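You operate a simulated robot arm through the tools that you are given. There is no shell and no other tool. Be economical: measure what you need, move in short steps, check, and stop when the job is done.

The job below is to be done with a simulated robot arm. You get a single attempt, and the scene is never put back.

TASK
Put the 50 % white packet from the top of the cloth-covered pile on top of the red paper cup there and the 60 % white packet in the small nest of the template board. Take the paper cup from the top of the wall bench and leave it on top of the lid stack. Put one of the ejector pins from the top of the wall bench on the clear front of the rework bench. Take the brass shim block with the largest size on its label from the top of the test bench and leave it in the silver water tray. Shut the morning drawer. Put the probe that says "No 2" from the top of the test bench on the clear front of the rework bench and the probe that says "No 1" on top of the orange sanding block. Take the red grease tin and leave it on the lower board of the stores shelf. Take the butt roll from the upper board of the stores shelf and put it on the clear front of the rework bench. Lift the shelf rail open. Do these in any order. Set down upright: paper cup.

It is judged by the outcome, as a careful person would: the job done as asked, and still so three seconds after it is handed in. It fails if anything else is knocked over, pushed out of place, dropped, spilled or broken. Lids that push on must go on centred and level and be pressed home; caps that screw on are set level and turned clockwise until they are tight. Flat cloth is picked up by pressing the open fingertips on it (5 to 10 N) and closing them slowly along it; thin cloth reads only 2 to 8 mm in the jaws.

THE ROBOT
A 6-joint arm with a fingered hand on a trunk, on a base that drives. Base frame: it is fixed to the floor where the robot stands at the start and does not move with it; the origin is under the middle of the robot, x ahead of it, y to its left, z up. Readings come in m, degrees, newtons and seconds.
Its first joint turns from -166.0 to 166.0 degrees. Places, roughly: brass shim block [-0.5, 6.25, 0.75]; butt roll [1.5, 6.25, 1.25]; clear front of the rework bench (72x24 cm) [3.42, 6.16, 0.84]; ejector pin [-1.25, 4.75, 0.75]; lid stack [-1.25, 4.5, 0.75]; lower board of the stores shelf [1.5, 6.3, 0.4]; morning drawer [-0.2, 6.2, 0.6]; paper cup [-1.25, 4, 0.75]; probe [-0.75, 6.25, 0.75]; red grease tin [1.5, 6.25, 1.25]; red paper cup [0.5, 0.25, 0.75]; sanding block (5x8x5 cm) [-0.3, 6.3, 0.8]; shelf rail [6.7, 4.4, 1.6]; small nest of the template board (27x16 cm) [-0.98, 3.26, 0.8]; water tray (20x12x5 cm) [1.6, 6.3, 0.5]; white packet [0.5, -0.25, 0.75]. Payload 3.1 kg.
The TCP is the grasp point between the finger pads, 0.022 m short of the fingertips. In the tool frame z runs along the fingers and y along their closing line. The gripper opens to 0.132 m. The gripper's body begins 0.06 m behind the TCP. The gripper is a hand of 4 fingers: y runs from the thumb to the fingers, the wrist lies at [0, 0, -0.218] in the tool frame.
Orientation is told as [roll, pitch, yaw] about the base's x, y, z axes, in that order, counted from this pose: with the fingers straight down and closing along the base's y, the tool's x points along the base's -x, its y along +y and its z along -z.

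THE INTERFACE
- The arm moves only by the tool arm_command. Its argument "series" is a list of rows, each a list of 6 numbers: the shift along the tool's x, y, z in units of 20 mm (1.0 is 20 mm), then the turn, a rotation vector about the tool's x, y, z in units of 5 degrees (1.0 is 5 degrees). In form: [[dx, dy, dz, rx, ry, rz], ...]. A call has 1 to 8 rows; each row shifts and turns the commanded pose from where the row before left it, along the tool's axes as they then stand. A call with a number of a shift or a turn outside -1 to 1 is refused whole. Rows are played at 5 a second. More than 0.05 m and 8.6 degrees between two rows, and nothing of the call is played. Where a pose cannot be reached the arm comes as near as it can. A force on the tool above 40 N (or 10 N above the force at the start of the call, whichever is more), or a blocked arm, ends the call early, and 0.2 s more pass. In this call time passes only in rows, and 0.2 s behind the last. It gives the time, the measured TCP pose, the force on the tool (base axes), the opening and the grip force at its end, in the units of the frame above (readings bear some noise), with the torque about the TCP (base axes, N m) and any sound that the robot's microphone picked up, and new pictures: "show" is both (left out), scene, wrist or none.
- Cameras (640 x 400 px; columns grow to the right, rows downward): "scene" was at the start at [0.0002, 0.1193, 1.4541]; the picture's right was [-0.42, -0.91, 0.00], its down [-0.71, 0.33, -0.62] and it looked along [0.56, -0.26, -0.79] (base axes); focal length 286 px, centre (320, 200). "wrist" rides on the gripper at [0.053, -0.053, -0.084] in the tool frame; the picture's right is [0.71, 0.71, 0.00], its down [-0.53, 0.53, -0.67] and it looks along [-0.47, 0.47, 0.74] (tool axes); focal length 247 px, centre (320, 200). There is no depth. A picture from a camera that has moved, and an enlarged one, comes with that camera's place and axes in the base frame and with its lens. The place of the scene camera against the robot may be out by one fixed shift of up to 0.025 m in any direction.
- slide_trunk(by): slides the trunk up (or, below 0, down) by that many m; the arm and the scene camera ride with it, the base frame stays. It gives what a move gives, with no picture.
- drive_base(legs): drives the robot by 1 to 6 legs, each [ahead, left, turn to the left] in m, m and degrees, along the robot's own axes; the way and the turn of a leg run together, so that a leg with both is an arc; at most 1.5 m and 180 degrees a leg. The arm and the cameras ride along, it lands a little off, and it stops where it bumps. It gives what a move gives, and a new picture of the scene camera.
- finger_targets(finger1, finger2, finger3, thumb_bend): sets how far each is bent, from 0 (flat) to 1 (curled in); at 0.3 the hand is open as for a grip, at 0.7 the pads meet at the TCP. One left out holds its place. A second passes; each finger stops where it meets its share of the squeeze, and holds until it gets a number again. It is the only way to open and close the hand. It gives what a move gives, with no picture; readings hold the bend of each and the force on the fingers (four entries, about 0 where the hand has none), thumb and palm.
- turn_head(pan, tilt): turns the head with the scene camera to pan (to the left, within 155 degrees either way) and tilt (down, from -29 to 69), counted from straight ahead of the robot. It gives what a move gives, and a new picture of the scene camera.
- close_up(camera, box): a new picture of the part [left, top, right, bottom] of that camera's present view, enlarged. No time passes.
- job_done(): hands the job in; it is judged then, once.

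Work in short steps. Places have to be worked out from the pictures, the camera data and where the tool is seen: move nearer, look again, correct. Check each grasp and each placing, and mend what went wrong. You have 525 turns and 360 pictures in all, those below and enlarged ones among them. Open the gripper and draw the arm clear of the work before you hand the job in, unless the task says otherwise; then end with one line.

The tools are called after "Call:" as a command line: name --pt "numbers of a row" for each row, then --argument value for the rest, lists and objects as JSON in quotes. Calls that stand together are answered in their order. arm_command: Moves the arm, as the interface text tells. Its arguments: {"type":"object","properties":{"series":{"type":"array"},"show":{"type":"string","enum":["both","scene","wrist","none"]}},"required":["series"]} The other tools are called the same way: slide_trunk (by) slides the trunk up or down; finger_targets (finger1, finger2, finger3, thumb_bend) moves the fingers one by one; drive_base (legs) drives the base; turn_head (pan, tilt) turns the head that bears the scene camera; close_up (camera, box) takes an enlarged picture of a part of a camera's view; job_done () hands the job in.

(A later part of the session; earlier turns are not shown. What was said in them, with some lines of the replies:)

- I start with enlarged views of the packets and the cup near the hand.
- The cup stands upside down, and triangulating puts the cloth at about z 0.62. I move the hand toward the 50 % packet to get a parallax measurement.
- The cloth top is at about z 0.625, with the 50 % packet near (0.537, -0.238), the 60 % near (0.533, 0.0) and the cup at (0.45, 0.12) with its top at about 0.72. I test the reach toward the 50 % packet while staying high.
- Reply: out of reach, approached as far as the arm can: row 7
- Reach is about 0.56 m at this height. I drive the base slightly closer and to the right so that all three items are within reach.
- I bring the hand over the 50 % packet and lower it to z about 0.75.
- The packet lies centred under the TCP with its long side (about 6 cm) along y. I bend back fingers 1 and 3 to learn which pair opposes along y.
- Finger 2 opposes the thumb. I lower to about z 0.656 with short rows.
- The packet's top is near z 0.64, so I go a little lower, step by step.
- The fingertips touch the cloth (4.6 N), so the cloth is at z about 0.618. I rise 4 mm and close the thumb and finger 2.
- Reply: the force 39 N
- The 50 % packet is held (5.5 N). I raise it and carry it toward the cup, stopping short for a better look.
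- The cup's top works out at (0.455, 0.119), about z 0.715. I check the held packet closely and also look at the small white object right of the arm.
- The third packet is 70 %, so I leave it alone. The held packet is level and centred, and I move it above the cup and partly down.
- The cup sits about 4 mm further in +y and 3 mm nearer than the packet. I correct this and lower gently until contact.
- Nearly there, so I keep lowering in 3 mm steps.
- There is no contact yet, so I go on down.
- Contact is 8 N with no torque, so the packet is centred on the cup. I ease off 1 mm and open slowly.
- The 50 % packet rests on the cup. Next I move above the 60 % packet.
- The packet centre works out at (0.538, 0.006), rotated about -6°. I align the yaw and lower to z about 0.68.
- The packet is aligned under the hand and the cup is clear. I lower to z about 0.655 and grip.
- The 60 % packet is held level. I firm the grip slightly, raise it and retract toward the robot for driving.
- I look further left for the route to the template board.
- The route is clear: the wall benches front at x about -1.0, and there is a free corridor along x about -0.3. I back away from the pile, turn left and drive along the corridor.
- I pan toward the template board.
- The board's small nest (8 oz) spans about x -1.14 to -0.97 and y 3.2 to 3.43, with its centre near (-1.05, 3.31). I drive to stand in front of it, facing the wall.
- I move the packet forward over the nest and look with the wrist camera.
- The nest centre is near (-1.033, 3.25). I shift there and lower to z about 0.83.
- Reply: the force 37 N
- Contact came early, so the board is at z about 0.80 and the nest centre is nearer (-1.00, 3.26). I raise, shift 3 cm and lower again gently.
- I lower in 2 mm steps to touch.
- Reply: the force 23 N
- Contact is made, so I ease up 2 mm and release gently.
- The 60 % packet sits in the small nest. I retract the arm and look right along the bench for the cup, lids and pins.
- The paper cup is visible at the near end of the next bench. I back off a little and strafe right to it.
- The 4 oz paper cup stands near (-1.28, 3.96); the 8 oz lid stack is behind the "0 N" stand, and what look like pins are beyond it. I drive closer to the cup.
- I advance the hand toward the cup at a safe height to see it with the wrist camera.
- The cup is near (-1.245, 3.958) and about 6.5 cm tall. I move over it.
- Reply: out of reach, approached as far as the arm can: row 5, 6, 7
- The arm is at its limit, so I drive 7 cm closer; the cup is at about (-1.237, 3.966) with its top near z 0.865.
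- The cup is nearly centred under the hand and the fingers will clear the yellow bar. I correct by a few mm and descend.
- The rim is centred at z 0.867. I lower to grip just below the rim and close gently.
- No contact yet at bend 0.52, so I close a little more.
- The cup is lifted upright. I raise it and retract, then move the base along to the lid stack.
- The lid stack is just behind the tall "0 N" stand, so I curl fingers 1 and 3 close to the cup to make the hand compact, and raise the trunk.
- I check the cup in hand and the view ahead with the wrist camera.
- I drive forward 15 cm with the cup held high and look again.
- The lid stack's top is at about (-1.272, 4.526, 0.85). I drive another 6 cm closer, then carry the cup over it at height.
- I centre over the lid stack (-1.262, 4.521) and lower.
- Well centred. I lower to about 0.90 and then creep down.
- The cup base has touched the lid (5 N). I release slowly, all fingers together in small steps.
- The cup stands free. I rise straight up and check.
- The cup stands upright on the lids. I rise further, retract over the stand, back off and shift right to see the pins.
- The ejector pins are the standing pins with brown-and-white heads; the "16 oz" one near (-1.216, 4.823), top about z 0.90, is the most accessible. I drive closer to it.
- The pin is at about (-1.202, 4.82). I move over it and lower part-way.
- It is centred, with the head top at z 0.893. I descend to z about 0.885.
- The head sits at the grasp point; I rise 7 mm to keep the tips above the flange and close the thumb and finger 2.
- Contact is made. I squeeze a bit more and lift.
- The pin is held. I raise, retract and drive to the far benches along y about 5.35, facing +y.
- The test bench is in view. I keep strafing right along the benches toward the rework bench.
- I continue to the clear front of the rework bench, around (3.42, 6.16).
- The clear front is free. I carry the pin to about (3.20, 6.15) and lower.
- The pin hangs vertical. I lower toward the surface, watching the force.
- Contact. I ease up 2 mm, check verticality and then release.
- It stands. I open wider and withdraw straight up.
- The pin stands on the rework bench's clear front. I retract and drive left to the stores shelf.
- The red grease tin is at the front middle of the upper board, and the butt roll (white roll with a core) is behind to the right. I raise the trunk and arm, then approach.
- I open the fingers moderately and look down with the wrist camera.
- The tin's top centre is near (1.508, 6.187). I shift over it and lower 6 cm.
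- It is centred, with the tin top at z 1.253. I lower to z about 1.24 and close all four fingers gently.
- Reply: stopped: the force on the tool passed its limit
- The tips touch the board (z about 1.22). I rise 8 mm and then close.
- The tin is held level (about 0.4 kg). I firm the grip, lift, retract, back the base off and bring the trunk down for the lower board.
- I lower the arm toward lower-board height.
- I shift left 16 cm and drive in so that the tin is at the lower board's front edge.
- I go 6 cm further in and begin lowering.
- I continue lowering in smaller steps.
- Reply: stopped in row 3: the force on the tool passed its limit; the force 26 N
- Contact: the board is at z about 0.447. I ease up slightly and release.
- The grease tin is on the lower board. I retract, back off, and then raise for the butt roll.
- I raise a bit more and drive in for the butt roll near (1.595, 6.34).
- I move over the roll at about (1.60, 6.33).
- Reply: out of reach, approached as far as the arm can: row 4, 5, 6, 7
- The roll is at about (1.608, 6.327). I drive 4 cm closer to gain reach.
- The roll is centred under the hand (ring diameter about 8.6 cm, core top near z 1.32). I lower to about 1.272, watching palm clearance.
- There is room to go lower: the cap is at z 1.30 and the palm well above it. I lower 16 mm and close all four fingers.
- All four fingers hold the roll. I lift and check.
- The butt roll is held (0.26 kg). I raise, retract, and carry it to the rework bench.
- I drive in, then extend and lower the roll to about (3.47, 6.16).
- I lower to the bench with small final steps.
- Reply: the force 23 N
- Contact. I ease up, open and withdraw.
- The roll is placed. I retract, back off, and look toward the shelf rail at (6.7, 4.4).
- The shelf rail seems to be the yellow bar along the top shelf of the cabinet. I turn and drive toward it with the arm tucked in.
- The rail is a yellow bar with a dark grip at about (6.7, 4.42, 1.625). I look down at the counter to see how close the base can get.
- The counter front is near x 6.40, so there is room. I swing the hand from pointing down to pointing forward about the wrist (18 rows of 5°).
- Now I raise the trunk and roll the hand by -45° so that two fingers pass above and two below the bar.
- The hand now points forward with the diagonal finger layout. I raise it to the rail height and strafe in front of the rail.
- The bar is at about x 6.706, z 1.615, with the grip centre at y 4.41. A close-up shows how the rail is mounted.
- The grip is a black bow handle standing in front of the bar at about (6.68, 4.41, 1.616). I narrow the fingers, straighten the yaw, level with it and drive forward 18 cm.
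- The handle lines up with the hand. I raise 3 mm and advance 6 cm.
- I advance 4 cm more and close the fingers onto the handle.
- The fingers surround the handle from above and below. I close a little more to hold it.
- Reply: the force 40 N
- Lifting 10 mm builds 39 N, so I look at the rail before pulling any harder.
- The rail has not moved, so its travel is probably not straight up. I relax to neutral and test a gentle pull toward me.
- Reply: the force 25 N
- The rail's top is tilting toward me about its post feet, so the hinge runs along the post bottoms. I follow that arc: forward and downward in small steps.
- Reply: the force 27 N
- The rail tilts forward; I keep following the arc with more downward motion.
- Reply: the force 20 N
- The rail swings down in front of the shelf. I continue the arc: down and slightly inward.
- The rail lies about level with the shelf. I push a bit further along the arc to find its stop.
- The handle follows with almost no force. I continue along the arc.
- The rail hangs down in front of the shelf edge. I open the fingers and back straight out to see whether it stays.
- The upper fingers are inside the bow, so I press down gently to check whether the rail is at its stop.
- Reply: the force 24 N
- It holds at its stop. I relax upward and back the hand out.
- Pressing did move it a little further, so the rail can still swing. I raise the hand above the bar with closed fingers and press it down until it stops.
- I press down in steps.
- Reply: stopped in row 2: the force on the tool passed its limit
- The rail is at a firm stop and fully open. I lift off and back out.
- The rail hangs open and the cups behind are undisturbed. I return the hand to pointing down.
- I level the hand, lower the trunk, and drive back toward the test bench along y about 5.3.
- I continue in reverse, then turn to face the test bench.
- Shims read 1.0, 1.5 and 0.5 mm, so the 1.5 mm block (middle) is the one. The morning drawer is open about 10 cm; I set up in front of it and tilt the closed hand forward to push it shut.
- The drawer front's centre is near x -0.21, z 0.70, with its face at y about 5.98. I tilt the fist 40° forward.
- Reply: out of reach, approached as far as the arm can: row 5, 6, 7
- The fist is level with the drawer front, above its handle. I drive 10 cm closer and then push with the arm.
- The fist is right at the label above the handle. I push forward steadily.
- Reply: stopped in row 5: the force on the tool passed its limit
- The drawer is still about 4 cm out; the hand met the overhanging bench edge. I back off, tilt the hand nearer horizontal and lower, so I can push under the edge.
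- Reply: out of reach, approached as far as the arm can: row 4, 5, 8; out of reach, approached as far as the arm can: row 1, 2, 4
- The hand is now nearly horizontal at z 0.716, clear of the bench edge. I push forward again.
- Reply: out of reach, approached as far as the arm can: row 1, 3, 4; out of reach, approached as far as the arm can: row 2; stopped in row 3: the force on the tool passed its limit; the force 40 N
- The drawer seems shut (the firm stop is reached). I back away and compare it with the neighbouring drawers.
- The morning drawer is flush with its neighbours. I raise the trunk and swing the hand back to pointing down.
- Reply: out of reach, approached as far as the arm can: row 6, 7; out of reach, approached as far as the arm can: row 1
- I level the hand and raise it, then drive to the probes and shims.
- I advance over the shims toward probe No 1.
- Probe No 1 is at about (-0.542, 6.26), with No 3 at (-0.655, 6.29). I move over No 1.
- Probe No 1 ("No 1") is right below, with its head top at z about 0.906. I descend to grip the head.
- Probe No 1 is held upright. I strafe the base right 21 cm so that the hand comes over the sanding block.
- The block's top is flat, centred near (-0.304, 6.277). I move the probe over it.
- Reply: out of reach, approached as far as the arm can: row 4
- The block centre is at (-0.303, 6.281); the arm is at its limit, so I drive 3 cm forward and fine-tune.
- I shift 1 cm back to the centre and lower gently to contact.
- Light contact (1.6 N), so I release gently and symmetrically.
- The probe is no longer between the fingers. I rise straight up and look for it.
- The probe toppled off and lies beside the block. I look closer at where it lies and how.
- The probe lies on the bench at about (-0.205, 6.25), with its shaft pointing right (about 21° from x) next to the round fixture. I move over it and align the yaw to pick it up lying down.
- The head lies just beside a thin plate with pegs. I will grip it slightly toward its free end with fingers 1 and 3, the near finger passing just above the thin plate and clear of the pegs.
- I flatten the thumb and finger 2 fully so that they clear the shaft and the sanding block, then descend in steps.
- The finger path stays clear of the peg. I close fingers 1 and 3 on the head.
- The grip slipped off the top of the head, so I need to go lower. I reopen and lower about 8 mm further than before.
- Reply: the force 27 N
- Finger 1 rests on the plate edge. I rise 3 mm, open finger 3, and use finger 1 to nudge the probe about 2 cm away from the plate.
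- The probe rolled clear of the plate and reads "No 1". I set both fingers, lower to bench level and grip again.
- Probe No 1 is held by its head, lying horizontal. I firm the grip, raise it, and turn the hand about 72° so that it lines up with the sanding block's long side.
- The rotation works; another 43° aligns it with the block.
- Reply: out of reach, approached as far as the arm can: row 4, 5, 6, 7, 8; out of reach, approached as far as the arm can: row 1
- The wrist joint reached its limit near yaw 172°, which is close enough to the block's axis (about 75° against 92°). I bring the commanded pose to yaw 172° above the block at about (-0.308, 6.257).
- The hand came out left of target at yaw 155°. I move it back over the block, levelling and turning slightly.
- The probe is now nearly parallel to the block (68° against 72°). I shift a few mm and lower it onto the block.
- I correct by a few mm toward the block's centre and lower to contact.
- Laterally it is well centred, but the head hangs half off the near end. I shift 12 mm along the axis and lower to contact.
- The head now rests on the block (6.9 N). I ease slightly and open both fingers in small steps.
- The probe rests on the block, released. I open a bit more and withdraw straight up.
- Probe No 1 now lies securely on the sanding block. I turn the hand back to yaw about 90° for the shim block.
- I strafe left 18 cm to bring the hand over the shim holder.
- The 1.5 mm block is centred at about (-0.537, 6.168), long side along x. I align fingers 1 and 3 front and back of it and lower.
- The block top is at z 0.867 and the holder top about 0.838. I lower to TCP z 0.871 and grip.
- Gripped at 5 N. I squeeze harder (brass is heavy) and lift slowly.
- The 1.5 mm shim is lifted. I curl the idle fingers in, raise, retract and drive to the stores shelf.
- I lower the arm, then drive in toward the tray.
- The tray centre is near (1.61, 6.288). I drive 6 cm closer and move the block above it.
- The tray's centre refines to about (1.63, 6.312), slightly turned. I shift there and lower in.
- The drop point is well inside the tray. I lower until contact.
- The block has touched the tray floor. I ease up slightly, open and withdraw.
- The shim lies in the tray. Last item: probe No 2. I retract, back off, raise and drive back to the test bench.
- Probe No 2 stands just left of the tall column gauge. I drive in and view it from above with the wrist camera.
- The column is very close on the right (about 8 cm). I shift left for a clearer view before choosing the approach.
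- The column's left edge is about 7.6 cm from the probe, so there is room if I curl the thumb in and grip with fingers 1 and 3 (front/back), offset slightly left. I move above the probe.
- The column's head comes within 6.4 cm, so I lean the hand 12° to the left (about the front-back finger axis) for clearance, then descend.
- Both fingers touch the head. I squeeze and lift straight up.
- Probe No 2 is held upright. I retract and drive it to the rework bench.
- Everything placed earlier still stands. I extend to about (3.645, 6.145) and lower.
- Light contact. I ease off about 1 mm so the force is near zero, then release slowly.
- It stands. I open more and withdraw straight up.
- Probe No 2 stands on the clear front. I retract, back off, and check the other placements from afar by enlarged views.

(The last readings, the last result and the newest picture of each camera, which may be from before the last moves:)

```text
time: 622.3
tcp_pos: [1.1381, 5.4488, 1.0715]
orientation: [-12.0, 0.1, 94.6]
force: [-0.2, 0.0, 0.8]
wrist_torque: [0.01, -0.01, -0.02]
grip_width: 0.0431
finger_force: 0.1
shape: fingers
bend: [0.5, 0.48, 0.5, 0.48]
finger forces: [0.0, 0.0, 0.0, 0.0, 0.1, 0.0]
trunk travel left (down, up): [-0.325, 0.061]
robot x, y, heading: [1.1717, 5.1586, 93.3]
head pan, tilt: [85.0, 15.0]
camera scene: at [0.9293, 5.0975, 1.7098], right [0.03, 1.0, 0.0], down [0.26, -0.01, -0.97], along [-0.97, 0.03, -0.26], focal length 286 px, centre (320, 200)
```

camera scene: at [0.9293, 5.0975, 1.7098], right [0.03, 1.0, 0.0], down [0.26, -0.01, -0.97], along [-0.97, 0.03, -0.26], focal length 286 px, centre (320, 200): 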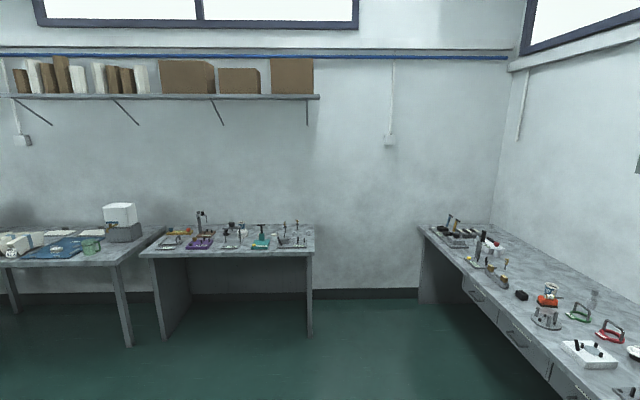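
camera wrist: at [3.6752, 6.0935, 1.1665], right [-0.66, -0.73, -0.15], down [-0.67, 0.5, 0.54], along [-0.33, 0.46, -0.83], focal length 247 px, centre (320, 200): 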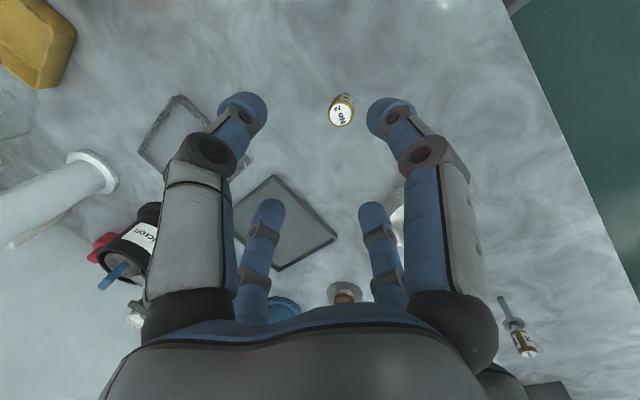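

Probe No 1 rests on the block with its neighbours undisturbed. One last enlarged look at the paper cup on the lids and the template board.

Call:
close_up --camera "scene" --box '[150, 200, 320, 270]'

Call:
close_up --camera "scene" --box '[30, 215, 130, 275]'

```text
3.76 times, centred on (235, 235) of scene
camera zoom: at [0.9293, 5.0975, 1.7098], right [0.03, 1.0, 0.0], down [0.26, -0.01, -0.97], along [-0.97, 0.03, -0.26], focal length 1078 px, centre (640, 68)
```

zoom: 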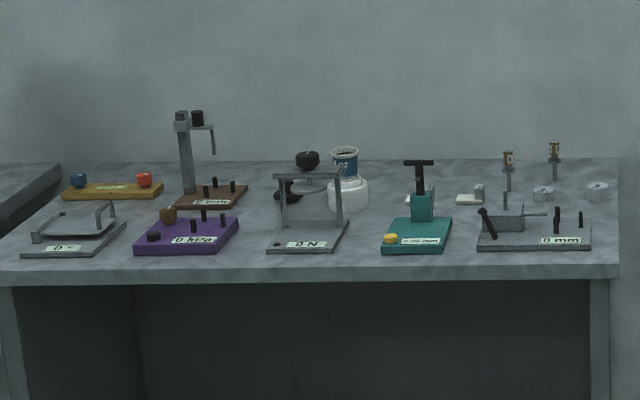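

```text
6.40 times, centred on (80, 245) of scene
camera zoom: at [0.9293, 5.0975, 1.7098], right [0.03, 1.0, 0.0], down [0.26, -0.01, -0.97], along [-0.97, 0.03, -0.26], focal length 1833 px, centre (1856, -88)
```

zoom: 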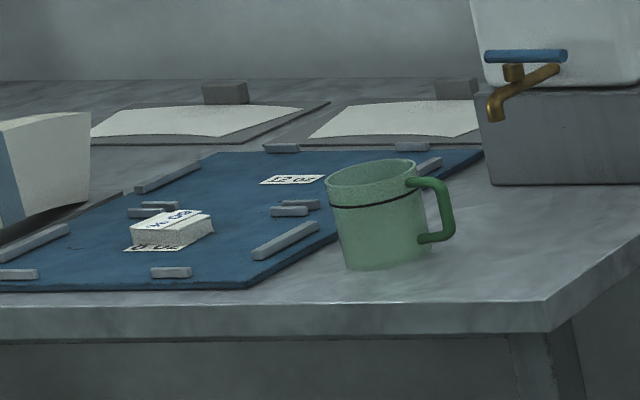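

Everything is in place, so I open the hand fully and hand in.

Call:
finger_targets --finger1 0.3 --finger2 0.3 --finger3 0.3 --thumb_bend 0.3

Call:
job_done

```text
time: 623.3
tcp_pos: [1.1365, 5.4477, 1.0744]
orientation: [-12.0, 0.1, 94.4]
force: [0.5, -0.1, 0.0]
wrist_torque: [0.0, 0.0, 0.04]
grip_width: 0.0875
finger_force: 0.1
shape: fingers
bend: [0.3, 0.3, 0.3, 0.3]
finger forces: [0.0, 0.0, 0.0, 0.0, 0.1, 0.1]
trunk travel left (down, up): [-0.325, 0.061]
robot x, y, heading: [1.1735, 5.1604, 93.6]
head pan, tilt: [85.0, 15.0]
```

```text
The job is handed in.
```

All the moves you asked for are done and the job is handed in, but probe No 1 fell off the sanding block on my first try (it now lies flat on top), and the shelf rail opened by swinging down to its stop, because it would not lift.
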